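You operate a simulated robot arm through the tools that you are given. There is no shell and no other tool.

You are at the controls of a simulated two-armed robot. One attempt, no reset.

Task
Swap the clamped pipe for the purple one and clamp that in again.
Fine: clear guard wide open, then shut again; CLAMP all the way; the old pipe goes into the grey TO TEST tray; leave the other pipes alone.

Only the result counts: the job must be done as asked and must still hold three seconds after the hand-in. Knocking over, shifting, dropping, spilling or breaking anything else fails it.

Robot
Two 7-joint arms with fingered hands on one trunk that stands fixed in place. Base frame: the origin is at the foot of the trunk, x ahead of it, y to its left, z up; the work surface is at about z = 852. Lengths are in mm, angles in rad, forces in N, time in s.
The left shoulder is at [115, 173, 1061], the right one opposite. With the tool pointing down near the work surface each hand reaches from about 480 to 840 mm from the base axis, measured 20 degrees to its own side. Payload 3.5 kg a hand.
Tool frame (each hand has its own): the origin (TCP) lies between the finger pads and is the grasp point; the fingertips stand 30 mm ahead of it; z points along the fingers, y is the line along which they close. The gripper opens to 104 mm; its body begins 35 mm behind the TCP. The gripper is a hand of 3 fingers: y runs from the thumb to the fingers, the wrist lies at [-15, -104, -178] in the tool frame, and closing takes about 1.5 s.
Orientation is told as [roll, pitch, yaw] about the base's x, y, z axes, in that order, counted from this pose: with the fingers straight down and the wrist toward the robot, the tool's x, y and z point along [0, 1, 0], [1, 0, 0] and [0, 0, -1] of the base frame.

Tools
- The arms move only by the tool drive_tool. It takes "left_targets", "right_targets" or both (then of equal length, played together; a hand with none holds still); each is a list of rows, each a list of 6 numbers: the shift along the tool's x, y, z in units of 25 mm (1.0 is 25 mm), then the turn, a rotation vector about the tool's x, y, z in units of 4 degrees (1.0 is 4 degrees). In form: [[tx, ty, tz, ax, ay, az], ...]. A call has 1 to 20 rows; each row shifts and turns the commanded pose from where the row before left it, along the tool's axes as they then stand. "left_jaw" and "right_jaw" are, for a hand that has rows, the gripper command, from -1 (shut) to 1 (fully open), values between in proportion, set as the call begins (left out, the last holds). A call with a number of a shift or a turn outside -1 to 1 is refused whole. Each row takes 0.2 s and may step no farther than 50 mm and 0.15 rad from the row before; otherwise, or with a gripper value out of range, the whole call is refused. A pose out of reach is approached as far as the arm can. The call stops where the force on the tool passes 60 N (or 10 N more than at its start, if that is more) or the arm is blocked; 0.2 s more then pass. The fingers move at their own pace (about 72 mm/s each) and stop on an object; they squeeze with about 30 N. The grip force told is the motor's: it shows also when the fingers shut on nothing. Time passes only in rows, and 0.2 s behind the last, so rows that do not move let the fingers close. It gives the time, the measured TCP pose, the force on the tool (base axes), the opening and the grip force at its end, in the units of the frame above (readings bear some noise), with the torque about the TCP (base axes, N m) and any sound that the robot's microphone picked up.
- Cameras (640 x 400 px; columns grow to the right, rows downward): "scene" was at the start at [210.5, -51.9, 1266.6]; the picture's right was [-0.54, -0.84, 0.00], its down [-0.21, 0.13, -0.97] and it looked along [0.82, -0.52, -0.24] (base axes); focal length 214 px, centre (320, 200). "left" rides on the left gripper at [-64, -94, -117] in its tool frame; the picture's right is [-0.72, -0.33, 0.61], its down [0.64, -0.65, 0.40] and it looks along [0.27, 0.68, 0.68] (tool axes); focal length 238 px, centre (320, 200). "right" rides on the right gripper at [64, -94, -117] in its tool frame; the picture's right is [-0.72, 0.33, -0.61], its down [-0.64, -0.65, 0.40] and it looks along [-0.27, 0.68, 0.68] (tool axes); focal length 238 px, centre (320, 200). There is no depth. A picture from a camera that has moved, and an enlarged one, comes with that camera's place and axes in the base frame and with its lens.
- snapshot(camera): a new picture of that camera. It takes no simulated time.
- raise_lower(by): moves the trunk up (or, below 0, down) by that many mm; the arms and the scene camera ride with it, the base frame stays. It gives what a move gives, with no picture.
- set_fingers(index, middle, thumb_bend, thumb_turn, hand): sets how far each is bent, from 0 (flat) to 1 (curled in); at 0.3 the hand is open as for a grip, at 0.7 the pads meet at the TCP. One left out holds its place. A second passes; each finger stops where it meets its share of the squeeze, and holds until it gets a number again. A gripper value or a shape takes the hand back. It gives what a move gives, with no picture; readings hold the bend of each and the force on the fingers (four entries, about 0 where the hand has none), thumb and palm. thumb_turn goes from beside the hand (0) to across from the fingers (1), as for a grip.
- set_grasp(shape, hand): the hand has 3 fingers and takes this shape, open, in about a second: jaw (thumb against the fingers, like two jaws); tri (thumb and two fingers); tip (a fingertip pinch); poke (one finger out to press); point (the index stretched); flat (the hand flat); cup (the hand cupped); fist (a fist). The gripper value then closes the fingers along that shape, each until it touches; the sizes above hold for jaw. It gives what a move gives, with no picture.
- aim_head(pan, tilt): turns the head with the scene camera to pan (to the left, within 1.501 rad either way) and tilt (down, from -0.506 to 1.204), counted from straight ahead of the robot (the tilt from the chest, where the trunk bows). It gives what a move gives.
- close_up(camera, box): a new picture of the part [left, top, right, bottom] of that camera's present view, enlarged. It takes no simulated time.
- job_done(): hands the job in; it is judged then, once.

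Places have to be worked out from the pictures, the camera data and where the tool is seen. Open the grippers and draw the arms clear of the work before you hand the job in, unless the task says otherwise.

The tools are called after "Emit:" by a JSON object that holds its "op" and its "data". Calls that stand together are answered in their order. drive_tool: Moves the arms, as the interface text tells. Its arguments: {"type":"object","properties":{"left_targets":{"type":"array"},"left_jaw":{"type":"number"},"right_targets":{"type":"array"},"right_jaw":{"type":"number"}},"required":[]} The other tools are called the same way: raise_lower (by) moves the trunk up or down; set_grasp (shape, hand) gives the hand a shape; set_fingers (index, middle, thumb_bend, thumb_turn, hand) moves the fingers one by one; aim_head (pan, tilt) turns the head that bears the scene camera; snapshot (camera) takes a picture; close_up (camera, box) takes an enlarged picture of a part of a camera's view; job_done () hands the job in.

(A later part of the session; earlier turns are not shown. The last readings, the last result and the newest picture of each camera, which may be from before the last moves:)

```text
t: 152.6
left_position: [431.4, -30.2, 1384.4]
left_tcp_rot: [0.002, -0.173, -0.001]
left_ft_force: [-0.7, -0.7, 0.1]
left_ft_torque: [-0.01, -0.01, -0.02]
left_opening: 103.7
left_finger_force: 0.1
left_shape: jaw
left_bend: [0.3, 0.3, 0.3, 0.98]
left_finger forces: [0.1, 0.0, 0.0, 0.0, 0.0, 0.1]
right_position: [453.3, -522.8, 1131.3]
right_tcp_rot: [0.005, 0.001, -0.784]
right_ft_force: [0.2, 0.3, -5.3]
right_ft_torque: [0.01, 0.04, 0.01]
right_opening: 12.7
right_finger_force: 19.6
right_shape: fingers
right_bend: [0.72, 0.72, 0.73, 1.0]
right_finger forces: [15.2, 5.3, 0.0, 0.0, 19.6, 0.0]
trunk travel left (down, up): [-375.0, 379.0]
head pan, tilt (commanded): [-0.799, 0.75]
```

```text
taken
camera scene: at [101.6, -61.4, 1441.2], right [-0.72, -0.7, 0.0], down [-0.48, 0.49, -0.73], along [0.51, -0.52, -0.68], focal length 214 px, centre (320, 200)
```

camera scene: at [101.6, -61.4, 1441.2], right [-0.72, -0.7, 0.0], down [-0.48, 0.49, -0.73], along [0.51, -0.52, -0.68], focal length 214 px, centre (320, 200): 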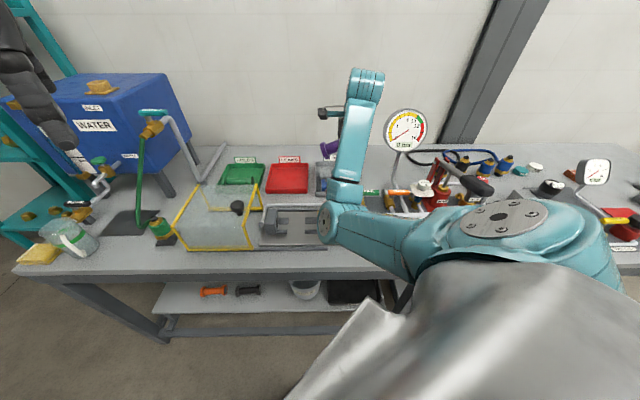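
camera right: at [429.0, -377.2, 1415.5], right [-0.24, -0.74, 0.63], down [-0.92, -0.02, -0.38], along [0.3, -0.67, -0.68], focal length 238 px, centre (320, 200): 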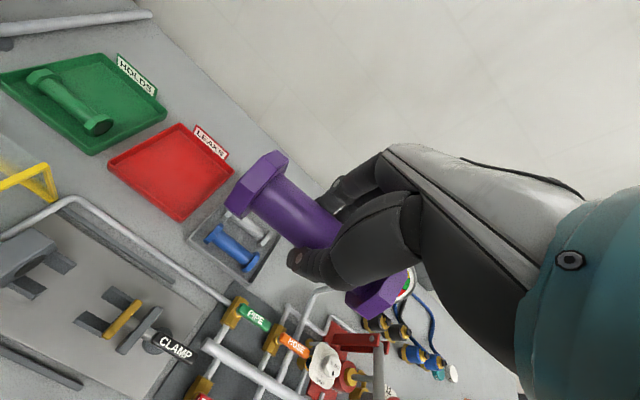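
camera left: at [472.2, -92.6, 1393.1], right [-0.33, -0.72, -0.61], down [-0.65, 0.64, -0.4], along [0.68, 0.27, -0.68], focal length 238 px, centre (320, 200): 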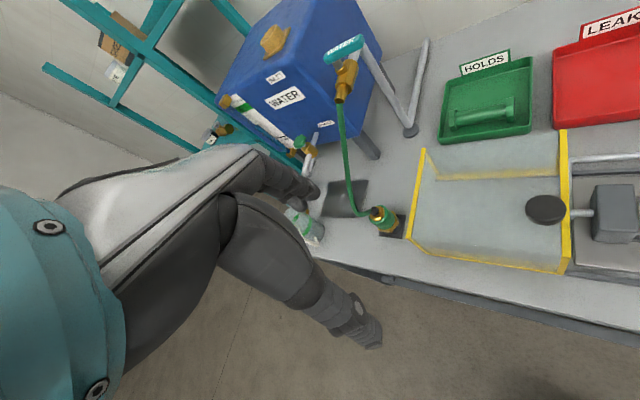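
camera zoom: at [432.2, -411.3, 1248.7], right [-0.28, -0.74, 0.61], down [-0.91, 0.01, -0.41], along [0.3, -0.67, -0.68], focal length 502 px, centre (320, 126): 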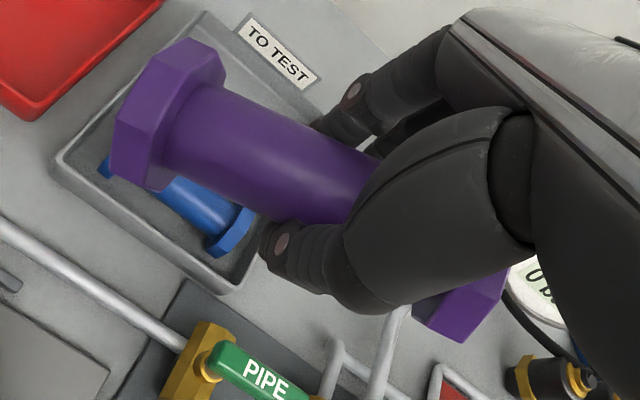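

The pipe has pivoted about 18° in the grip again (left end low) and rolled. Best is to set it down and re-grip: the empty red tray right beside is roomy. I move above it (u≈145, n≈815).

Emit:
{"op": "drive_tool", "data": {"right_targets": [[0.97, 0.5, 0, 0, 0, 0], [0.97, 0.5, 0, 0, 0, 0], [0.97, 0.5, 0, 0, 0, 0], [0.97, 0.5, 0, 0, 0, 0], [0.97, 0.5, 0, 0, 0, 0], [0.97, 0.5, 0, 0, 0, 0], [0.97, 0.5, 0, 0, 0, 0], [0.97, 0.5, 0, 0, 0, 0]]}}

Emit:
{"op": "raise_lower", "data": {"by": -75}}

Emit:
{"op": "snapshot", "data": {"camera": "scene"}}

Emit:
{"op": "snapshot", "data": {"camera": "right"}}

```text
t: 154.4
left_position: [430.9, -28.0, 1384.6]
left_tcp_rot: [-0.003, -0.172, 0.0]
left_ft_force: [-0.7, 0.1, 0.5]
left_ft_torque: [0.0, -0.01, -0.01]
left_opening: 103.8
left_finger_force: 0.1
left_shape: jaw
left_bend: [0.3, 0.3, 0.3, 0.98]
left_finger forces: [0.0, 0.1, 0.0, 0.1, 0.1, 0.0]
right_position: [658.9, -455.2, 1132.3]
right_tcp_rot: [0.007, 0.001, -0.786]
right_ft_force: [-0.4, 0.2, -4.1]
right_ft_torque: [-0.02, 0.04, 0.01]
right_opening: 12.4
right_finger_force: 19.2
right_shape: fingers
right_bend: [0.72, 0.72, 0.73, 1.0]
right_finger forces: [15.3, 4.6, 0.1, 0.0, 19.2, 0.0]
trunk travel left (down, up): [-375.0, 379.0]
head pan, tilt (commanded): [-0.799, 0.75]
```

```text
t: 155.6
left_position: [429.9, -28.7, 1309.6]
left_tcp_rot: [-0.002, -0.175, 0.0]
left_ft_force: [0.1, 0.4, 0.1]
left_ft_torque: [0.0, -0.05, 0.0]
left_opening: 103.7
left_finger_force: 0.0
left_shape: jaw
left_bend: [0.3, 0.3, 0.3, 0.98]
left_finger forces: [0.0, 0.0, 0.1, 0.0, 0.0, 0.1]
right_position: [659.6, -457.6, 1058.6]
right_tcp_rot: [0.005, -0.001, -0.785]
right_ft_force: [-0.6, -0.8, -3.7]
right_ft_torque: [-0.02, 0.07, 0.02]
right_opening: 12.1
right_finger_force: 19.7
right_shape: fingers
right_bend: [0.72, 0.72, 0.73, 1.0]
right_finger forces: [15.3, 4.6, 0.1, 0.0, 19.3, 0.0]
trunk travel left (down, up): [-300.0, 454.0]
head pan, tilt (commanded): [-0.799, 0.75]
```

```text
taken
camera scene: at [125.0, -61.2, 1365.5], right [-0.72, -0.7, 0.0], down [-0.48, 0.49, -0.73], along [0.51, -0.52, -0.68], focal length 214 px, centre (320, 200)
```

scene: 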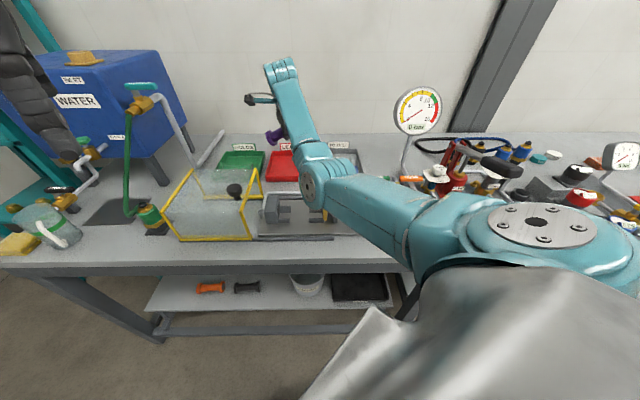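

```text
taken
camera right: at [639.7, -344.9, 1175.2], right [-0.28, -0.74, 0.61], down [-0.91, 0.01, -0.41], along [0.3, -0.67, -0.68], focal length 238 px, centre (320, 200)
```

right: 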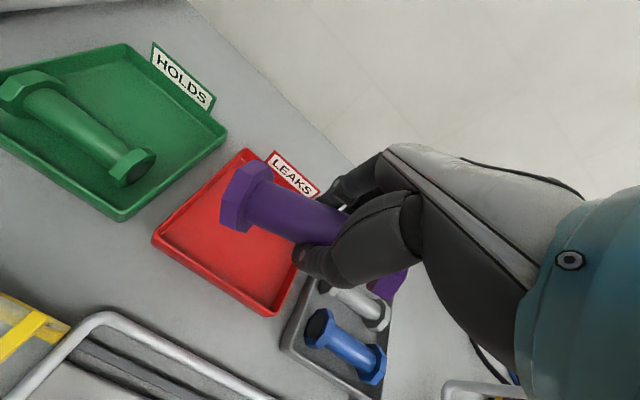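

I tilt outward 20° and sideways 16° to level the pipe, then move over the middle of the red tray and lower toward it.

Emit:
{"op": "drive_tool", "data": {"right_targets": [[0, 0, 0, -1, 0, 0], [0, 0, 0, -1, 0, 0], [0, 0, 0, -1, 0, 0], [0, 0, 0, -1, 0, 0], [0, 0, 0, -1, 0, 0], [0, 0, 0, 0, 1, 0], [0, 0, 0, 0, 1, 0], [0, 0, 0, 0, 1, 0], [0, 0, 0, 0, 1, 0], [0.05, 0.85, 0.33, 0, 0, 0], [0.05, 0.84, 0.34, 0, 0, 0], [-0.259, -0.342, 0.903, 0, 0, 0], [-0.259, -0.342, 0.903, 0, 0, 0], [-0.259, -0.342, 0.903, 0, 0, 0]]}}

Emit:
{"op": "snapshot", "data": {"camera": "right"}}

Emit:
{"op": "close_up", "data": {"camera": "scene", "box": [210, 60, 350, 190]}}

```text
t: 158.6
left_position: [431.6, -28.5, 1308.4]
left_tcp_rot: [-0.001, -0.172, 0.001]
left_ft_force: [0.1, 0.6, -0.4]
left_ft_torque: [0.01, 0.0, 0.03]
left_opening: 103.9
left_finger_force: 0.0
left_shape: jaw
left_bend: [0.3, 0.3, 0.3, 0.98]
left_finger forces: [0.0, 0.0, 0.0, 0.0, 0.0, 0.1]
right_position: [698.8, -485.3, 981.9]
right_tcp_rot: [0.285, -0.347, -0.787]
right_ft_force: [0.8, -0.2, -4.4]
right_ft_torque: [0.0, 0.06, 0.02]
right_opening: 11.7
right_finger_force: 18.9
right_shape: fingers
right_bend: [0.72, 0.72, 0.73, 1.0]
right_finger forces: [14.2, 4.5, 0.1, 0.0, 19.7, 0.0]
trunk travel left (down, up): [-300.0, 454.0]
head pan, tilt (commanded): [-0.799, 0.75]
```

```text
taken
camera right: at [626.5, -370.2, 1071.0], right [-0.49, -0.73, 0.47], down [-0.65, -0.06, -0.76], along [0.58, -0.68, -0.45], focal length 238 px, centre (320, 200)
```

right: 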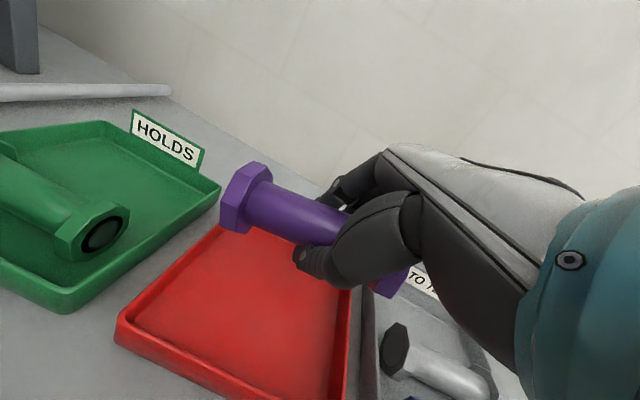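

```text
3.08 times, centred on (280, 125) of scene
camera zoom: at [126.1, -61.5, 1365.2], right [-0.72, -0.7, 0.0], down [-0.48, 0.49, -0.73], along [0.51, -0.52, -0.68], focal length 660 px, centre (443, 431)
```

zoom: 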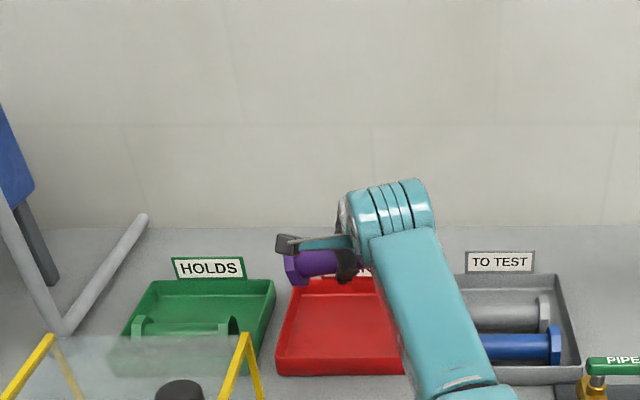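

Over the red tray with the pipe nearly level. I lower to about z=905, then in small steps.

Emit:
{"op": "drive_tool", "data": {"right_targets": [[-0.259, -0.342, 0.903, 0, 0, 0], [-0.259, -0.342, 0.903, 0, 0, 0], [-0.259, -0.342, 0.903, 0, 0, 0], [0, 0, 0, 0, 0, 0]]}}

Emit:
{"op": "drive_tool", "data": {"right_targets": [[-0.052, -0.068, 0.18, 0, 0, 0], [-0.052, -0.068, 0.18, 0, 0, 0], [0, 0, 0, 0, 0, 0]]}}

Emit:
{"op": "close_up", "data": {"camera": "right", "box": [170, 130, 420, 350]}}

Emit:
{"op": "close_up", "data": {"camera": "scene", "box": [250, 110, 350, 200]}}

```text
t: 159.6
left_position: [430.8, -28.9, 1308.9]
left_tcp_rot: [-0.001, -0.173, 0.0]
left_ft_force: [-0.1, 0.2, -0.1]
left_ft_torque: [0.03, 0.0, -0.03]
left_opening: 104.0
left_finger_force: 0.0
left_shape: jaw
left_bend: [0.3, 0.3, 0.3, 0.98]
left_finger forces: [0.0, 0.0, 0.0, 0.0, 0.0, 0.0]
right_position: [699.1, -482.2, 907.0]
right_tcp_rot: [0.285, -0.347, -0.786]
right_ft_force: [-0.3, 0.5, -3.9]
right_ft_torque: [0.0, 0.04, -0.03]
right_opening: 11.7
right_finger_force: 19.2
right_shape: fingers
right_bend: [0.72, 0.72, 0.73, 1.0]
right_finger forces: [13.9, 4.4, 0.0, 0.0, 19.5, 0.1]
trunk travel left (down, up): [-300.0, 454.0]
head pan, tilt (commanded): [-0.799, 0.75]
```

```text
t: 160.3
left_position: [431.3, -28.6, 1308.3]
left_tcp_rot: [-0.001, -0.173, 0.0]
left_ft_force: [-0.6, 0.0, -0.2]
left_ft_torque: [-0.01, 0.02, -0.01]
left_opening: 103.9
left_finger_force: 0.1
left_shape: jaw
left_bend: [0.3, 0.3, 0.3, 0.98]
left_finger forces: [0.0, 0.1, 0.0, 0.0, 0.1, 0.1]
right_position: [698.7, -481.8, 897.1]
right_tcp_rot: [0.285, -0.349, -0.787]
right_ft_force: [0.9, 0.3, -4.2]
right_ft_torque: [-0.01, 0.03, -0.03]
right_opening: 11.8
right_finger_force: 18.3
right_shape: fingers
right_bend: [0.72, 0.72, 0.73, 1.0]
right_finger forces: [13.8, 4.3, 0.0, 0.0, 19.5, 0.0]
trunk travel left (down, up): [-300.0, 454.0]
head pan, tilt (commanded): [-0.799, 0.75]
```

```text
1.82 times, centred on (295, 240) of right
camera zoom: at [626.2, -367.8, 986.6], right [-0.49, -0.73, 0.47], down [-0.65, -0.06, -0.76], along [0.58, -0.68, -0.45], focal length 433 px, centre (366, 127)
```

zoom: 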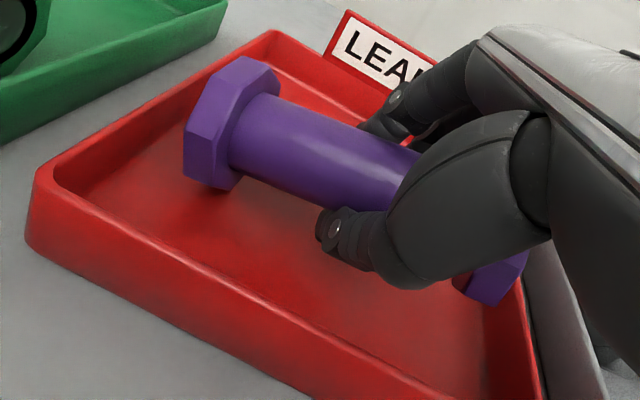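

```text
4.44 times, centred on (300, 155) of scene
camera zoom: at [125.8, -61.3, 1365.3], right [-0.72, -0.7, 0.0], down [-0.48, 0.49, -0.73], along [0.51, -0.52, -0.68], focal length 953 px, centre (409, 400)
```

zoom: 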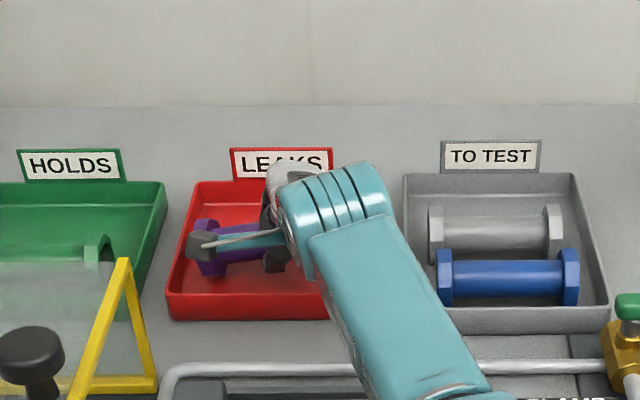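

Emit:
{"op": "drive_tool", "data": {"right_targets": [[-0.041, -0.055, 0.144, 0, 0, 0], [-0.041, -0.055, 0.144, 0, 0, 0], [0, 0, 0, 0, 0, 0]]}}

Emit:
{"op": "drive_tool", "data": {"right_targets": [[-0.041, -0.055, 0.144, 0, 0, 0], [0, 0, 0, 0, 0, 0]]}}

Emit:
{"op": "close_up", "data": {"camera": "right", "box": [170, 130, 420, 350]}}

```text
t: 161.2
left_position: [430.5, -28.8, 1308.8]
left_tcp_rot: [-0.002, -0.172, 0.0]
left_ft_force: [0.2, 0.3, 0.5]
left_ft_torque: [-0.02, -0.01, 0.02]
left_opening: 103.9
left_finger_force: 0.1
left_shape: jaw
left_bend: [0.3, 0.3, 0.3, 0.98]
left_finger forces: [0.1, 0.0, 0.0, 0.0, 0.0, 0.1]
right_position: [699.2, -482.5, 888.2]
right_tcp_rot: [0.285, -0.348, -0.788]
right_ft_force: [0.2, -0.7, -3.5]
right_ft_torque: [0.02, 0.02, -0.03]
right_opening: 11.2
right_finger_force: 19.3
right_shape: fingers
right_bend: [0.72, 0.72, 0.73, 1.0]
right_finger forces: [13.7, 5.5, 0.0, 0.0, 19.2, 0.0]
trunk travel left (down, up): [-300.0, 454.0]
head pan, tilt (commanded): [-0.799, 0.75]
```

```text
t: 161.8
left_position: [431.2, -28.0, 1308.5]
left_tcp_rot: [-0.003, -0.173, 0.001]
left_ft_force: [0.9, 0.8, 0.0]
left_ft_torque: [0.02, 0.0, -0.04]
left_opening: 103.8
left_finger_force: 0.0
left_shape: jaw
left_bend: [0.3, 0.3, 0.3, 0.98]
left_finger forces: [0.0, 0.1, 0.0, 0.0, 0.0, 0.1]
right_position: [698.4, -482.4, 885.5]
right_tcp_rot: [0.284, -0.349, -0.787]
right_ft_force: [-1.5, -2.0, -1.7]
right_ft_torque: [0.08, -0.06, -0.02]
right_opening: 10.5
right_finger_force: 19.7
right_shape: fingers
right_bend: [0.72, 0.72, 0.74, 1.0]
right_finger forces: [14.1, 6.5, 0.1, 0.0, 19.0, 0.0]
trunk travel left (down, up): [-300.0, 454.0]
head pan, tilt (commanded): [-0.799, 0.75]
```

```text
1.82 times, centred on (295, 240) of right
camera zoom: at [626.6, -367.9, 975.2], right [-0.49, -0.73, 0.47], down [-0.65, -0.06, -0.76], along [0.58, -0.68, -0.45], focal length 433 px, centre (366, 127)
```

zoom: 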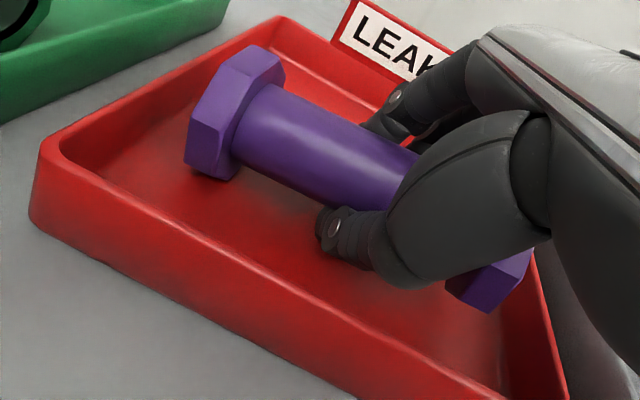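

Emit:
{"op": "drive_tool", "data": {"right_targets": [[-0.031, -0.041, 0.108, 0, 0, 0], [-0.031, -0.041, 0.108, 0, 0, 0], [0, 0, 0, 0, 0, 0]]}}

Emit:
{"op": "close_up", "data": {"camera": "right", "box": [170, 130, 420, 350]}}

```text
t: 162.6
left_position: [429.6, -29.2, 1309.9]
left_tcp_rot: [-0.002, -0.174, -0.001]
left_ft_force: [0.5, -0.1, -0.2]
left_ft_torque: [-0.01, -0.02, -0.04]
left_opening: 103.6
left_finger_force: 0.0
left_shape: jaw
left_bend: [0.3, 0.3, 0.3, 0.98]
left_finger forces: [0.0, 0.0, 0.0, 0.0, 0.0, 0.0]
right_position: [697.3, -482.7, 881.9]
right_tcp_rot: [0.287, -0.352, -0.787]
right_ft_force: [-2.3, -0.7, 7.5]
right_ft_torque: [0.07, -0.09, 0.01]
right_opening: 10.3
right_finger_force: 28.5
right_shape: fingers
right_bend: [0.72, 0.72, 0.75, 1.0]
right_finger forces: [17.0, 6.5, 0.1, 0.0, 33.0, 0.1]
trunk travel left (down, up): [-300.0, 454.0]
head pan, tilt (commanded): [-0.799, 0.75]
```

```text
1.82 times, centred on (295, 240) of right
camera zoom: at [624.8, -367.5, 971.2], right [-0.49, -0.73, 0.47], down [-0.65, -0.06, -0.76], along [0.58, -0.68, -0.45], focal length 433 px, centre (366, 127)
```

zoom: 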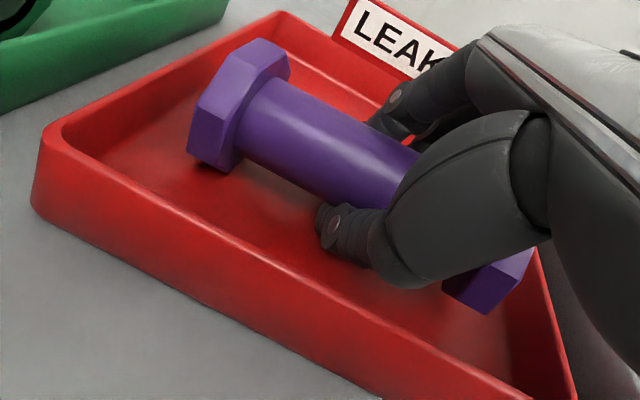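

The floor carries the pipe. I open the far fingers first, then the thumb a little, and withdraw along the tool axis.

Emit:
{"op": "set_fingers", "data": {"hand": "right", "index": 0.48, "middle": 0.48}}

Emit:
{"op": "close_up", "data": {"camera": "right", "box": [170, 130, 420, 350]}}

```text
t: 163.6
left_position: [432.0, -29.6, 1309.4]
left_tcp_rot: [-0.003, -0.173, 0.001]
left_ft_force: [1.2, 0.6, -0.2]
left_ft_torque: [-0.01, -0.01, -0.02]
left_opening: 104.1
left_finger_force: 0.1
left_shape: jaw
left_bend: [0.3, 0.3, 0.3, 0.98]
left_finger forces: [0.0, 0.0, 0.1, 0.0, 0.0, 0.0]
right_position: [697.2, -481.8, 877.8]
right_tcp_rot: [0.285, -0.346, -0.785]
right_ft_force: [-0.6, 0.2, -3.9]
right_ft_torque: [0.01, 0.02, -0.02]
right_opening: 20.8
right_finger_force: 12.7
right_shape: fingers
right_bend: [0.46, 0.48, 0.77, 1.0]
right_finger forces: [11.5, 0.0, 0.0, 0.1, 14.4, 0.0]
trunk travel left (down, up): [-300.0, 454.0]
head pan, tilt (commanded): [-0.799, 0.75]
```

```text
1.82 times, centred on (295, 240) of right
camera zoom: at [625.3, -367.6, 967.8], right [-0.49, -0.73, 0.48], down [-0.65, -0.06, -0.75], along [0.58, -0.68, -0.45], focal length 433 px, centre (366, 127)
```

zoom: 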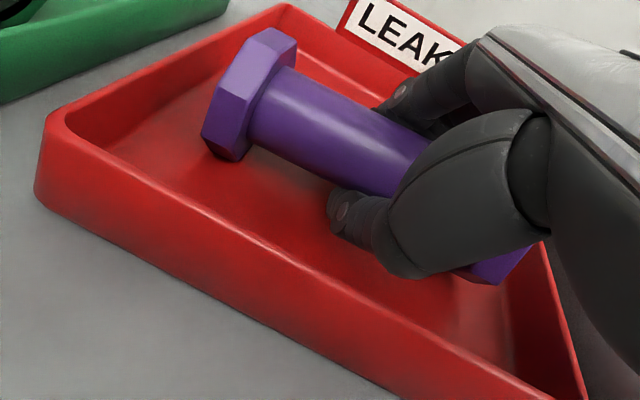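

Emit:
{"op": "set_fingers", "data": {"hand": "right", "thumb_bend": 0.66}}

Emit:
{"op": "close_up", "data": {"camera": "right", "box": [170, 130, 420, 350]}}

```text
t: 164.6
left_position: [429.4, -27.5, 1309.9]
left_tcp_rot: [-0.002, -0.174, 0.0]
left_ft_force: [0.1, -0.3, -1.0]
left_ft_torque: [-0.03, -0.02, -0.03]
left_opening: 103.8
left_finger_force: 0.1
left_shape: jaw
left_bend: [0.3, 0.3, 0.3, 0.98]
left_finger forces: [0.0, 0.0, 0.1, 0.0, 0.1, 0.0]
right_position: [696.4, -482.6, 883.8]
right_tcp_rot: [0.285, -0.353, -0.789]
right_ft_force: [-0.7, -1.3, 16.2]
right_ft_torque: [-0.02, -0.1, -0.01]
right_opening: 20.7
right_finger_force: 16.7
right_shape: fingers
right_bend: [0.51, 0.48, 0.73, 1.0]
right_finger forces: [5.4, 0.0, 0.0, 0.0, 27.7, 0.0]
trunk travel left (down, up): [-300.0, 454.0]
head pan, tilt (commanded): [-0.799, 0.75]
```

```text
1.82 times, centred on (295, 240) of right
camera zoom: at [624.4, -367.2, 971.7], right [-0.49, -0.73, 0.47], down [-0.65, -0.06, -0.76], along [0.58, -0.68, -0.45], focal length 433 px, centre (366, 127)
```

zoom: 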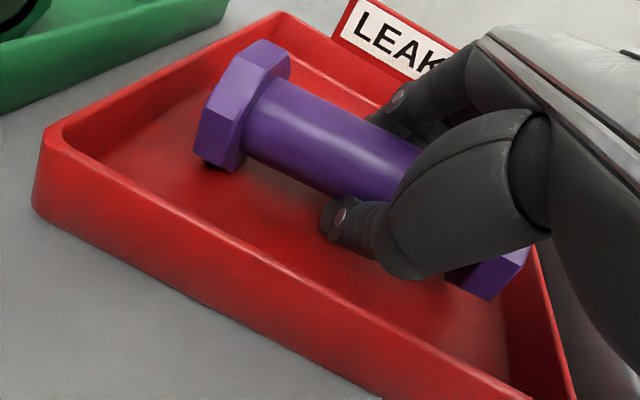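

Emit:
{"op": "set_fingers", "data": {"hand": "right", "index": 0.4, "middle": 0.4}}

Emit:
{"op": "drive_tool", "data": {"right_targets": [[0.042, 0.055, -0.144, 0, 0, 0], [0.042, 0.055, -0.144, 0, 0, 0], [0, 0, 0, 0, 0, 0]]}}

Emit:
{"op": "close_up", "data": {"camera": "right", "box": [170, 130, 420, 350]}}

```text
t: 165.6
left_position: [429.2, -27.7, 1309.9]
left_tcp_rot: [-0.003, -0.175, -0.001]
left_ft_force: [-0.5, 0.4, 0.0]
left_ft_torque: [0.0, 0.0, 0.01]
left_opening: 103.9
left_finger_force: 0.0
left_shape: jaw
left_bend: [0.3, 0.3, 0.3, 0.98]
left_finger forces: [0.0, 0.0, 0.1, 0.0, 0.0, 0.0]
right_position: [696.2, -482.1, 881.6]
right_tcp_rot: [0.285, -0.352, -0.786]
right_ft_force: [-4.1, 2.4, 17.0]
right_ft_torque: [0.02, -0.01, 0.0]
right_opening: 33.5
right_finger_force: 9.6
right_shape: fingers
right_bend: [0.4, 0.4, 0.73, 1.0]
right_finger forces: [0.0, 0.0, 0.0, 0.1, 17.6, 0.1]
trunk travel left (down, up): [-300.0, 454.0]
head pan, tilt (commanded): [-0.799, 0.75]
```

```text
t: 166.3
left_position: [430.3, -28.9, 1310.3]
left_tcp_rot: [-0.001, -0.172, 0.0]
left_ft_force: [-0.3, 0.3, 0.6]
left_ft_torque: [-0.05, 0.0, -0.01]
left_opening: 103.7
left_finger_force: 0.1
left_shape: jaw
left_bend: [0.3, 0.3, 0.3, 0.98]
left_finger forces: [0.0, 0.1, 0.0, 0.1, 0.0, 0.0]
right_position: [697.0, -483.0, 888.5]
right_tcp_rot: [0.282, -0.347, -0.788]
right_ft_force: [0.4, -1.0, 2.4]
right_ft_torque: [-0.03, 0.01, -0.02]
right_opening: 40.8
right_finger_force: 2.3
right_shape: fingers
right_bend: [0.4, 0.4, 0.69, 1.0]
right_finger forces: [0.0, 0.0, 0.0, 0.0, 4.4, 0.0]
trunk travel left (down, up): [-300.0, 454.0]
head pan, tilt (commanded): [-0.799, 0.75]
```

```text
1.82 times, centred on (295, 240) of right
camera zoom: at [625.2, -367.9, 976.9], right [-0.49, -0.73, 0.48], down [-0.65, -0.06, -0.75], along [0.58, -0.68, -0.45], focal length 433 px, centre (366, 127)
```

zoom: 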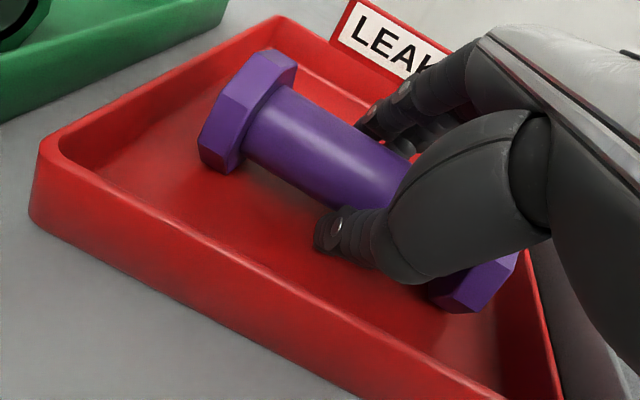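

The pipe rests flat. I withdraw: a little toward me and up, then straight up.

Emit:
{"op": "drive_tool", "data": {"right_targets": [[0.067, -0.082, -0.233, 0, 0, 0], [0.067, -0.082, -0.233, 0, 0, 0], [0.13, 0.0, -0.45, 0, 0, 0], [0.259, 0.342, -0.903, 0, 0, 0], [0.259, 0.342, -0.903, 0, 0, 0], [0.259, 0.342, -0.903, 0, 0, 0], [0.259, 0.342, -0.903, 0, 0, 0]]}}

Emit:
{"op": "snapshot", "data": {"camera": "right"}}

Emit:
{"op": "close_up", "data": {"camera": "scene", "box": [250, 110, 350, 200]}}

```text
t: 167.9
left_position: [431.1, -28.3, 1310.0]
left_tcp_rot: [-0.002, -0.173, 0.0]
left_ft_force: [0.0, 0.2, -0.2]
left_ft_torque: [0.01, 0.02, 0.0]
left_opening: 103.9
left_finger_force: 0.2
left_shape: jaw
left_bend: [0.3, 0.3, 0.3, 0.98]
left_finger forces: [0.0, 0.1, 0.1, 0.1, 0.0, 0.1]
right_position: [688.4, -478.1, 1008.7]
right_tcp_rot: [0.284, -0.347, -0.787]
right_ft_force: [-0.1, -0.1, 0.4]
right_ft_torque: [-0.02, 0.01, -0.05]
right_opening: 44.6
right_finger_force: 0.1
right_shape: fingers
right_bend: [0.4, 0.4, 0.66, 1.0]
right_finger forces: [0.1, 0.0, 0.0, 0.0, 0.0, 0.1]
trunk travel left (down, up): [-300.0, 454.0]
head pan, tilt (commanded): [-0.799, 0.75]
```

```text
taken
camera right: at [615.6, -362.9, 1098.3], right [-0.49, -0.73, 0.48], down [-0.65, -0.06, -0.76], along [0.58, -0.68, -0.45], focal length 238 px, centre (320, 200)
```

right: 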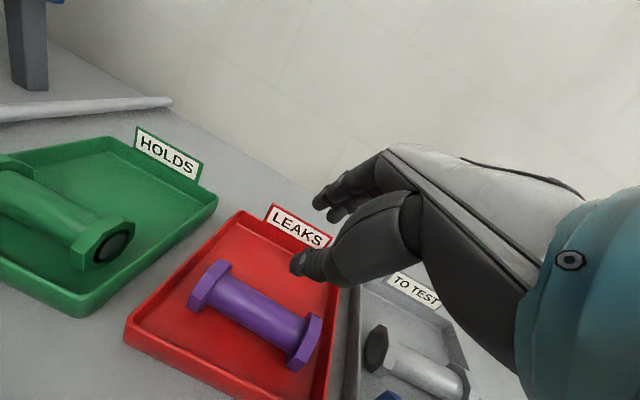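

```text
4.44 times, centred on (300, 155) of scene
camera zoom: at [125.3, -60.9, 1365.3], right [-0.72, -0.7, 0.0], down [-0.48, 0.49, -0.73], along [0.51, -0.52, -0.68], focal length 953 px, centre (409, 400)
```

zoom: 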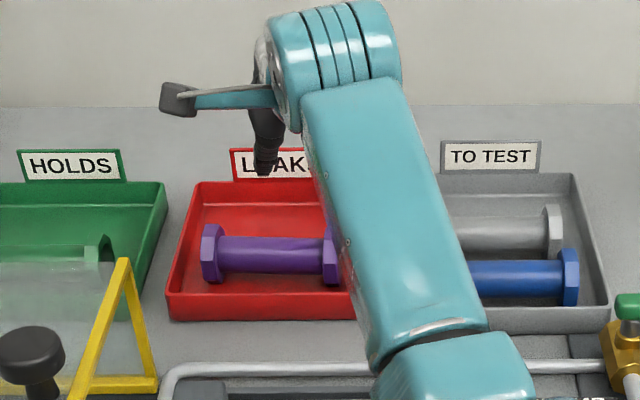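

Purple lies flat in the red tray and the hand is free. Now, unloaded, I re-pose the arm: level the hand, go back to (u≈-60, n≈680), raise the trunk to +180 and swing yaw to +45°, which lifts the elbow up-left.

Emit:
{"op": "drive_tool", "data": {"right_targets": [[0.2, 0.2, -0.9, 0, -0.82, 0], [0.2, 0.2, -0.9, 0, -0.82, 0], [0, 0.2, -0.9, 0, -0.82, 0], [-0.5, 0, 0, 1, -0.82, 0], [-0.9, -0.3, 0, 1, -0.79, 0], [-0.9, -0.3, 0, 1, 0, 0], [-0.9, -0.3, 0, 1, 0, 0], [-0.9, -0.5, 0, 1, 0, 0], [-0.9, -0.7, 0, 0, 0, 0], [-0.9, -0.7, 0, 0, 0, 0], [-0.9, -0.7, 0, 0, 0, 0], [-0.9, -0.7, 0, 0, 0, 0], [-0.9, -0.7, 0, 0, 0, 0]], "right_jaw": 1}}

Emit:
{"op": "raise_lower", "data": {"by": 60}}

Emit:
{"op": "snapshot", "data": {"camera": "scene"}}

```text
t: 170.8
left_position: [431.3, -28.4, 1309.5]
left_tcp_rot: [-0.002, -0.173, 0.0]
left_ft_force: [0.2, 0.4, 0.4]
left_ft_torque: [0.0, -0.02, -0.01]
left_opening: 103.6
left_finger_force: 0.0
left_shape: jaw
left_bend: [0.3, 0.3, 0.3, 0.98]
left_finger forces: [0.0, 0.0, 0.0, 0.0, 0.1, 0.0]
right_position: [439.5, -536.6, 1071.5]
right_tcp_rot: [0.0, 0.002, -0.778]
right_ft_force: [-0.5, 0.8, -0.4]
right_ft_torque: [-0.06, -0.02, 0.04]
right_opening: 103.5
right_finger_force: 0.0
right_shape: jaw
right_bend: [0.3, 0.3, 0.3, 0.98]
right_finger forces: [0.0, 0.0, 0.1, 0.1, 0.0, 0.0]
trunk travel left (down, up): [-300.0, 454.0]
head pan, tilt (commanded): [-0.799, 0.75]
```

```text
t: 171.8
left_position: [431.8, -28.2, 1369.1]
left_tcp_rot: [-0.002, -0.172, -0.001]
left_ft_force: [0.1, 0.2, -0.7]
left_ft_torque: [0.04, 0.02, 0.02]
left_opening: 103.7
left_finger_force: 0.1
left_shape: jaw
left_bend: [0.3, 0.3, 0.3, 0.98]
left_finger forces: [0.1, 0.1, 0.0, 0.0, 0.0, 0.0]
right_position: [441.8, -540.2, 1129.5]
right_tcp_rot: [-0.003, 0.003, -0.779]
right_ft_force: [0.7, 0.3, -1.1]
right_ft_torque: [-0.01, 0.0, 0.0]
right_opening: 103.7
right_finger_force: 0.0
right_shape: jaw
right_bend: [0.3, 0.3, 0.3, 0.98]
right_finger forces: [0.0, 0.0, 0.0, 0.0, 0.0, 0.1]
trunk travel left (down, up): [-360.0, 394.0]
head pan, tilt (commanded): [-0.799, 0.75]
```

```text
taken
camera scene: at [106.1, -61.2, 1426.0], right [-0.72, -0.7, 0.0], down [-0.48, 0.49, -0.73], along [0.51, -0.52, -0.68], focal length 214 px, centre (320, 200)
```

scene: 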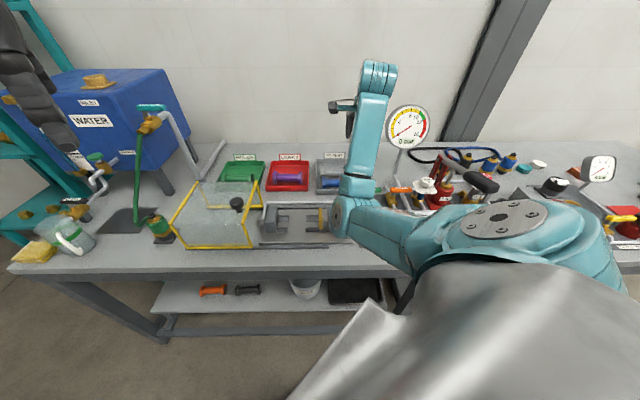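

First a quick unloaded test: can this posture reach the fixture with a vertical hand? I move over the fixture and down.

Emit:
{"op": "drive_tool", "data": {"right_targets": [[0.98, -0.3, 0, 0, 0, 0], [0.98, -0.3, 0, 0, 0, 0], [0.98, -0.3, 0, 0, 0, 0], [0.98, -0.3, 0, 0, 0, 0], [0.98, -0.3, 0, 0, 0, 0], [0.98, -0.3, 0, 0, 0, 0], [0.98, -0.3, 0, 0, 0, 0], [0, -0.3, 1, 0, 0, 0], [0, -0.3, 1, 0, 0, 0], [0, -0.3, 1, 0, 0, 0], [0, -0.3, 1, 0, 0, 0], [0, -0.3, 1, 0, 0, 0]]}}

Emit:
{"op": "snapshot", "data": {"camera": "scene"}}

```text
t: 174.3
left_position: [429.9, -27.6, 1370.6]
left_tcp_rot: [-0.001, -0.173, -0.001]
left_ft_force: [-0.3, -1.0, -0.4]
left_ft_torque: [-0.02, 0.01, 0.01]
left_opening: 103.6
left_finger_force: 0.1
left_shape: jaw
left_bend: [0.3, 0.3, 0.3, 0.98]
left_finger forces: [0.0, 0.1, 0.0, 0.0, 0.1, 0.0]
right_position: [496.9, -352.8, 1005.6]
right_tcp_rot: [-0.002, 0.0, -0.78]
right_ft_force: [-0.5, -0.3, 1.1]
right_ft_torque: [-0.03, -0.03, 0.02]
right_opening: 103.7
right_finger_force: 0.1
right_shape: jaw
right_bend: [0.3, 0.3, 0.3, 0.98]
right_finger forces: [0.0, 0.0, 0.1, 0.0, 0.0, 0.0]
trunk travel left (down, up): [-360.0, 394.0]
head pan, tilt (commanded): [-0.799, 0.75]
```

```text
taken
camera scene: at [105.4, -61.1, 1426.2], right [-0.72, -0.7, 0.0], down [-0.48, 0.49, -0.73], along [0.51, -0.52, -0.68], focal length 214 px, centre (320, 200)
```

scene: 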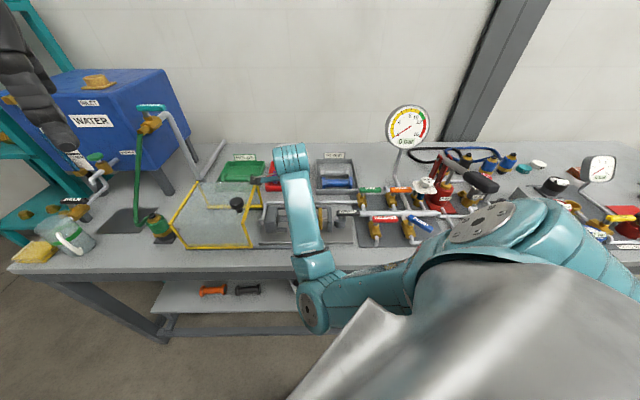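

It tracks so far. I continue down to z≈905 (fingers open, between the empty cradles).

Emit:
{"op": "drive_tool", "data": {"right_targets": [[0, -0.03, 1, 0, 0, 0], [0, -0.03, 1, 0, 0, 0], [0, 0, 1, 0, 0, 0], [0, 0, 0.9, 0, 0, 0]]}}

Emit:
{"op": "snapshot", "data": {"camera": "scene"}}

```text
t: 175.3
left_position: [431.1, -28.9, 1369.8]
left_tcp_rot: [-0.002, -0.174, -0.001]
left_ft_force: [-0.2, -0.4, 0.4]
left_ft_torque: [0.01, -0.01, 0.02]
left_opening: 103.7
left_finger_force: 0.1
left_shape: jaw
left_bend: [0.3, 0.3, 0.3, 0.98]
left_finger forces: [0.0, 0.0, 0.1, 0.1, 0.0, 0.0]
right_position: [497.7, -356.5, 908.9]
right_tcp_rot: [-0.001, -0.006, -0.783]
right_ft_force: [-0.2, 0.0, 0.2]
right_ft_torque: [0.0, 0.01, 0.01]
right_opening: 103.7
right_finger_force: 0.2
right_shape: jaw
right_bend: [0.3, 0.3, 0.3, 0.98]
right_finger forces: [0.1, 0.1, 0.1, 0.1, 0.0, 0.1]
trunk travel left (down, up): [-360.0, 394.0]
head pan, tilt (commanded): [-0.799, 0.75]
```

```text
taken
camera scene: at [105.6, -61.2, 1426.1], right [-0.72, -0.7, 0.0], down [-0.48, 0.49, -0.73], along [0.51, -0.52, -0.68], focal length 214 px, centre (320, 200)
```

scene: 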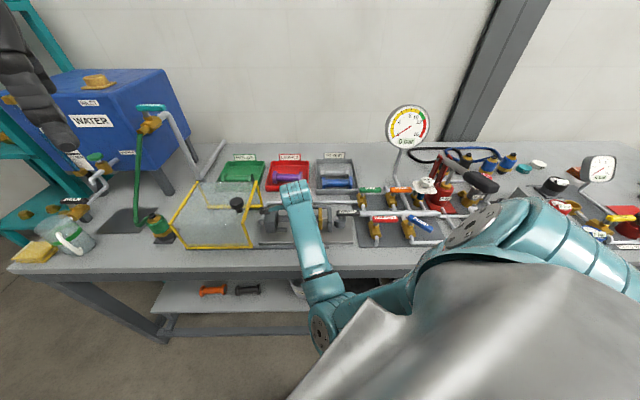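

The vertical hand reaches the fixture here; only ~4 mm off in n at the very bottom (nearing a limit). I test a slight inward lean (-8°), which should ease that.

Emit:
{"op": "drive_tool", "data": {"right_targets": [[0, 0, -0.2, 1, 0, 0], [0, 0, 0, 1, 0, 0], [0, 0, 0, 0, 0, 0]]}}

Emit:
{"op": "close_up", "data": {"camera": "right", "box": [100, 150, 420, 400]}}

```text
t: 176.2
left_position: [430.8, -28.5, 1368.6]
left_tcp_rot: [-0.003, -0.172, 0.0]
left_ft_force: [-0.6, 0.3, 0.5]
left_ft_torque: [-0.03, 0.02, -0.03]
left_opening: 103.9
left_finger_force: 0.1
left_shape: jaw
left_bend: [0.3, 0.3, 0.3, 0.98]
left_finger forces: [0.0, 0.0, 0.0, 0.0, 0.0, 0.0]
right_position: [495.6, -354.2, 911.4]
right_tcp_rot: [-0.003, 0.142, -0.78]
right_ft_force: [-0.8, -0.3, -0.4]
right_ft_torque: [0.01, 0.0, 0.01]
right_opening: 103.6
right_finger_force: 0.1
right_shape: jaw
right_bend: [0.3, 0.3, 0.3, 0.98]
right_finger forces: [0.0, 0.0, 0.0, 0.0, 0.0, 0.0]
trunk travel left (down, up): [-360.0, 394.0]
head pan, tilt (commanded): [-0.799, 0.75]
```

```text
1.60 times, centred on (260, 275) of right
camera zoom: at [487.6, -253.8, 1040.7], right [-0.21, -0.8, 0.56], down [-0.95, 0.04, -0.31], along [0.22, -0.6, -0.77], focal length 381 px, centre (416, 80)
```

zoom: 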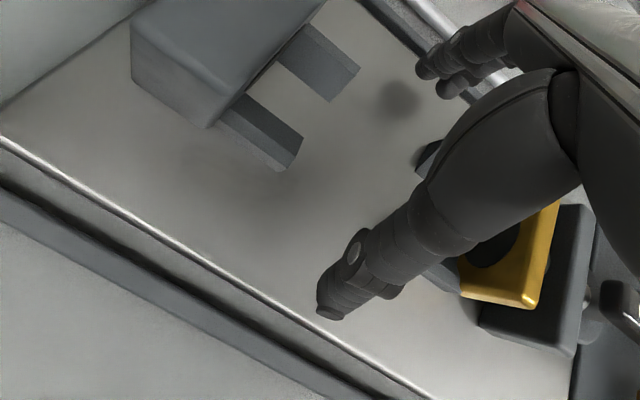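

With -8° lean it is within 2 mm, so insertion with a near-vertical hand will work from this posture. I lift off and test the "tri" hand shape for a better balanced grip.

Emit:
{"op": "drive_tool", "data": {"right_targets": [[0, 0, -1, -1, 0, 0], [0, 0, -1, -1, 0, 0], [0, 0, -1, 0, 0, 0], [0, 0, -1, 0, 0, 0], [0, 0, -1, 0, 0, 0], [0, 0, -1, 0, 0, 0]]}}

Emit:
{"op": "set_grasp", "data": {"hand": "right", "shape": "tri"}}

Emit:
{"op": "snapshot", "data": {"camera": "right"}}

Emit:
{"op": "set_fingers", "data": {"hand": "right", "index": 0.65, "middle": 0.3}}

Emit:
{"op": "snapshot", "data": {"camera": "right"}}

```text
t: 177.6
left_position: [430.5, -29.1, 1368.8]
left_tcp_rot: [0.0, -0.173, 0.0]
left_ft_force: [-0.1, 0.3, 0.3]
left_ft_torque: [0.0, 0.02, -0.03]
left_opening: 103.7
left_finger_force: 0.0
left_shape: jaw
left_bend: [0.3, 0.3, 0.3, 0.98]
left_finger forces: [0.1, 0.0, 0.1, 0.1, 0.1, 0.0]
right_position: [501.1, -358.4, 1061.7]
right_tcp_rot: [-0.002, 0.0, -0.781]
right_ft_force: [-0.1, 0.3, -0.2]
right_ft_torque: [0.01, 0.0, 0.01]
right_opening: 104.0
right_finger_force: 0.0
right_shape: jaw
right_bend: [0.3, 0.3, 0.3, 0.98]
right_finger forces: [0.0, 0.0, 0.1, 0.1, 0.0, 0.0]
trunk travel left (down, up): [-360.0, 394.0]
head pan, tilt (commanded): [-0.799, 0.75]
```

```text
t: 178.4
left_position: [432.4, -28.2, 1370.4]
left_tcp_rot: [0.001, -0.174, 0.0]
left_ft_force: [-0.3, 0.2, -0.6]
left_ft_torque: [0.0, -0.01, 0.0]
left_opening: 103.8
left_finger_force: 0.1
left_shape: jaw
left_bend: [0.3, 0.3, 0.3, 0.98]
left_finger forces: [0.0, 0.0, 0.0, 0.1, 0.1, 0.0]
right_position: [502.6, -357.6, 1061.1]
right_tcp_rot: [-0.001, 0.001, -0.78]
right_ft_force: [1.2, 0.3, -0.7]
right_ft_torque: [0.03, -0.01, 0.04]
right_opening: 103.8
right_finger_force: 0.1
right_shape: tri
right_bend: [0.3, 0.3, 0.3, 0.98]
right_finger forces: [0.0, 0.0, 0.0, 0.1, 0.0, 0.0]
trunk travel left (down, up): [-360.0, 394.0]
head pan, tilt (commanded): [-0.799, 0.75]
```

```text
taken
camera right: at [480.9, -246.1, 1177.5], right [-0.27, -0.74, 0.61], down [-0.92, 0.0, -0.4], along [0.3, -0.67, -0.68], focal length 238 px, centre (320, 200)
```

right: 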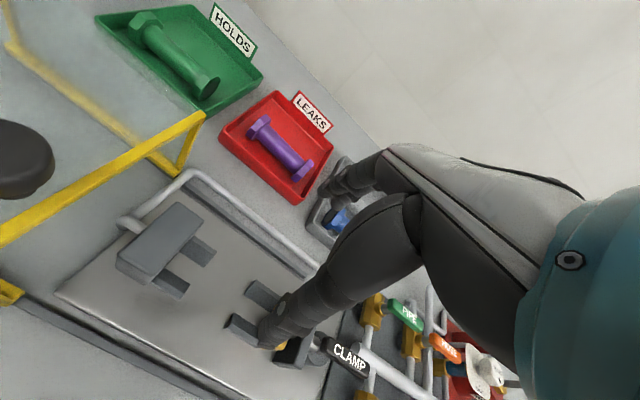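

```text
t: 179.4
left_position: [429.7, -28.2, 1369.4]
left_tcp_rot: [-0.001, -0.171, 0.0]
left_ft_force: [-0.3, 0.0, -0.8]
left_ft_torque: [0.02, 0.01, 0.0]
left_opening: 103.8
left_finger_force: 0.0
left_shape: jaw
left_bend: [0.3, 0.3, 0.3, 0.98]
left_finger forces: [0.0, 0.0, 0.0, 0.0, 0.0, 0.1]
right_position: [501.4, -358.9, 1060.6]
right_tcp_rot: [-0.001, -0.002, -0.78]
right_ft_force: [-0.3, 0.1, 1.4]
right_ft_torque: [-0.03, 0.02, 0.03]
right_opening: 58.0
right_finger_force: 0.1
right_shape: fingers
right_bend: [0.65, 0.3, 0.3, 0.98]
right_finger forces: [0.0, 0.0, 0.0, 0.1, 0.0, 0.1]
trunk travel left (down, up): [-360.0, 394.0]
head pan, tilt (commanded): [-0.799, 0.75]
```

```text
taken
camera right: at [480.9, -246.0, 1177.8], right [-0.27, -0.74, 0.61], down [-0.92, 0.0, -0.4], along [0.3, -0.67, -0.68], focal length 238 px, centre (320, 200)
```

right: 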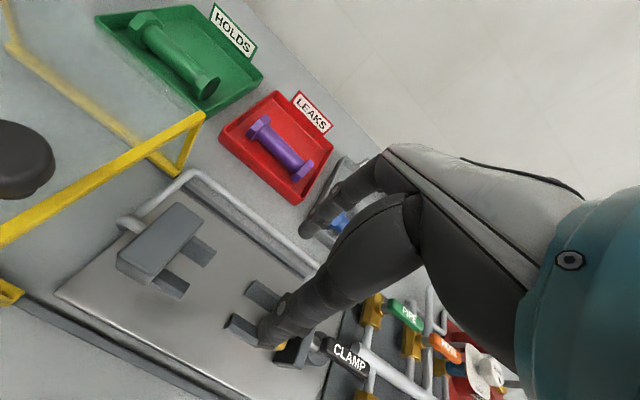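

Index is on the left side; the drift came from the middle finger creeping closed over time, so a quick direct transfer is the answer. I go above the purple pipe in the red tray and lower the trunk for reach.

Emit:
{"op": "drive_tool", "data": {"right_targets": [[0.3, 0.9, -0.4, 0, 0, 0], [0.3, 0.9, -0.4, 0, 0, 0], [0.3, 0.9, -0.4, 0, 0, 0], [0.3, 0.9, -0.4, 0, 0, 0], [0.3, 0.9, -0.4, 0, 0, 0], [0.3, 0.9, -0.4, 0, 0, 0], [0.3, 0.7, 0, 0, 0, 0]]}}

Emit:
{"op": "set_fingers", "data": {"hand": "right", "index": 0.47, "middle": 0.47, "thumb_bend": 0.5, "thumb_turn": 1.0}}

Emit:
{"op": "raise_lower", "data": {"by": -110}}

Emit:
{"op": "snapshot", "data": {"camera": "right"}}

Emit:
{"op": "snapshot", "data": {"camera": "scene"}}

```text
t: 181.1
left_position: [431.9, -28.9, 1369.7]
left_tcp_rot: [-0.002, -0.174, 0.0]
left_ft_force: [0.2, 0.6, -0.5]
left_ft_torque: [0.02, -0.01, 0.01]
left_opening: 103.8
left_finger_force: 0.0
left_shape: jaw
left_bend: [0.3, 0.3, 0.3, 0.98]
left_finger forces: [0.1, 0.1, 0.1, 0.0, 0.0, 0.1]
right_position: [646.9, -428.1, 1121.5]
right_tcp_rot: [-0.001, 0.002, -0.779]
right_ft_force: [-1.0, -0.9, -0.3]
right_ft_torque: [-0.01, 0.01, 0.01]
right_opening: 58.1
right_finger_force: 0.1
right_shape: fingers
right_bend: [0.65, 0.3, 0.3, 0.98]
right_finger forces: [0.0, 0.1, 0.0, 0.0, 0.0, 0.0]
trunk travel left (down, up): [-360.0, 394.0]
head pan, tilt (commanded): [-0.799, 0.75]
```

```text
t: 182.1
left_position: [430.6, -28.0, 1368.8]
left_tcp_rot: [-0.002, -0.173, -0.001]
left_ft_force: [0.0, 0.4, 0.5]
left_ft_torque: [0.0, 0.0, -0.02]
left_opening: 103.9
left_finger_force: 0.1
left_shape: jaw
left_bend: [0.3, 0.3, 0.3, 0.98]
left_finger forces: [0.1, 0.0, 0.1, 0.0, 0.0, 0.0]
right_position: [647.0, -427.6, 1121.8]
right_tcp_rot: [-0.003, -0.002, -0.779]
right_ft_force: [0.3, -0.4, -0.4]
right_ft_torque: [-0.01, 0.0, -0.02]
right_opening: 55.9
right_finger_force: 0.1
right_shape: fingers
right_bend: [0.47, 0.47, 0.5, 1.0]
right_finger forces: [0.1, 0.0, 0.2, 0.0, 0.0, 0.0]
trunk travel left (down, up): [-360.0, 394.0]
head pan, tilt (commanded): [-0.799, 0.75]
```

```text
t: 183.5
left_position: [430.6, -27.3, 1260.0]
left_tcp_rot: [-0.002, -0.174, 0.0]
left_ft_force: [0.9, 0.7, 1.2]
left_ft_torque: [-0.03, -0.01, -0.01]
left_opening: 104.1
left_finger_force: 0.0
left_shape: jaw
left_bend: [0.3, 0.3, 0.3, 0.98]
left_finger forces: [0.0, 0.0, 0.0, 0.0, 0.1, 0.0]
right_position: [645.3, -426.9, 1012.2]
right_tcp_rot: [-0.001, -0.001, -0.779]
right_ft_force: [-0.3, -0.5, 0.2]
right_ft_torque: [-0.03, -0.01, 0.01]
right_opening: 56.0
right_finger_force: 0.0
right_shape: fingers
right_bend: [0.47, 0.47, 0.5, 1.0]
right_finger forces: [0.0, 0.0, 0.0, 0.0, 0.0, 0.0]
trunk travel left (down, up): [-250.0, 504.0]
head pan, tilt (commanded): [-0.799, 0.75]
```

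```text
taken
camera right: at [624.5, -314.3, 1129.0], right [-0.27, -0.74, 0.61], down [-0.92, 0.0, -0.4], along [0.3, -0.67, -0.68], focal length 238 px, centre (320, 200)
```

right: 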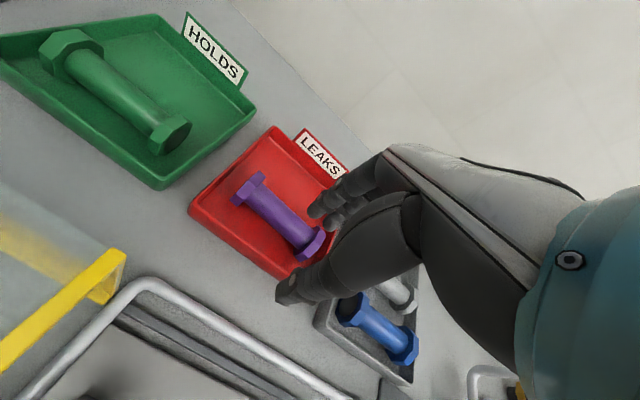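

```text
taken
camera scene: at [145.0, -61.0, 1314.5], right [-0.72, -0.7, 0.0], down [-0.48, 0.49, -0.73], along [0.51, -0.52, -0.68], focal length 214 px, centre (320, 200)
```

scene: 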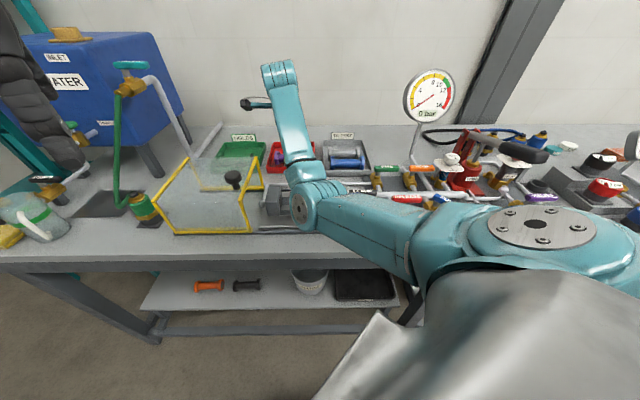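

Emit:
{"op": "close_up", "data": {"camera": "right", "box": [190, 120, 350, 280]}}

Emit:
{"op": "close_up", "data": {"camera": "scene", "box": [230, 120, 350, 200]}}

```text
2.50 times, centred on (270, 200) of right
camera zoom: at [624.5, -314.3, 1129.0], right [-0.27, -0.74, 0.61], down [-0.92, 0.0, -0.4], along [0.3, -0.67, -0.68], focal length 596 px, centre (445, 200)
```

zoom: 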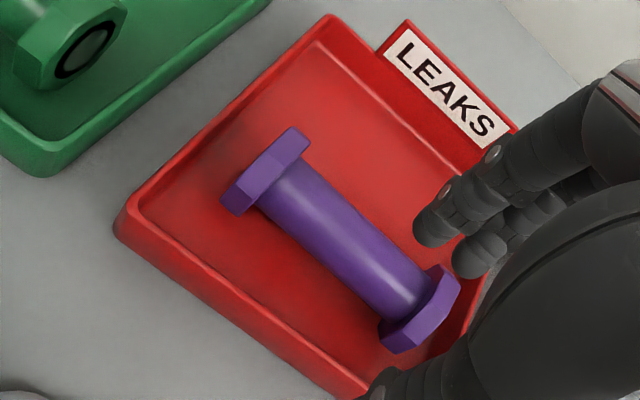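

```text
5.00 times, centred on (290, 160) of scene
camera zoom: at [145.0, -61.0, 1314.5], right [-0.72, -0.7, 0.0], down [-0.48, 0.49, -0.73], along [0.51, -0.52, -0.68], focal length 1072 px, centre (470, 400)
```

zoom: 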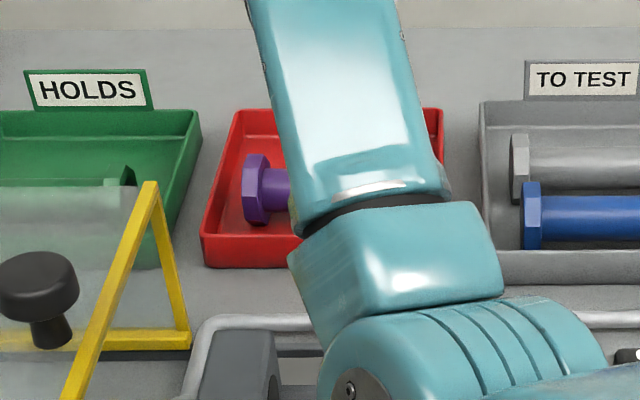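

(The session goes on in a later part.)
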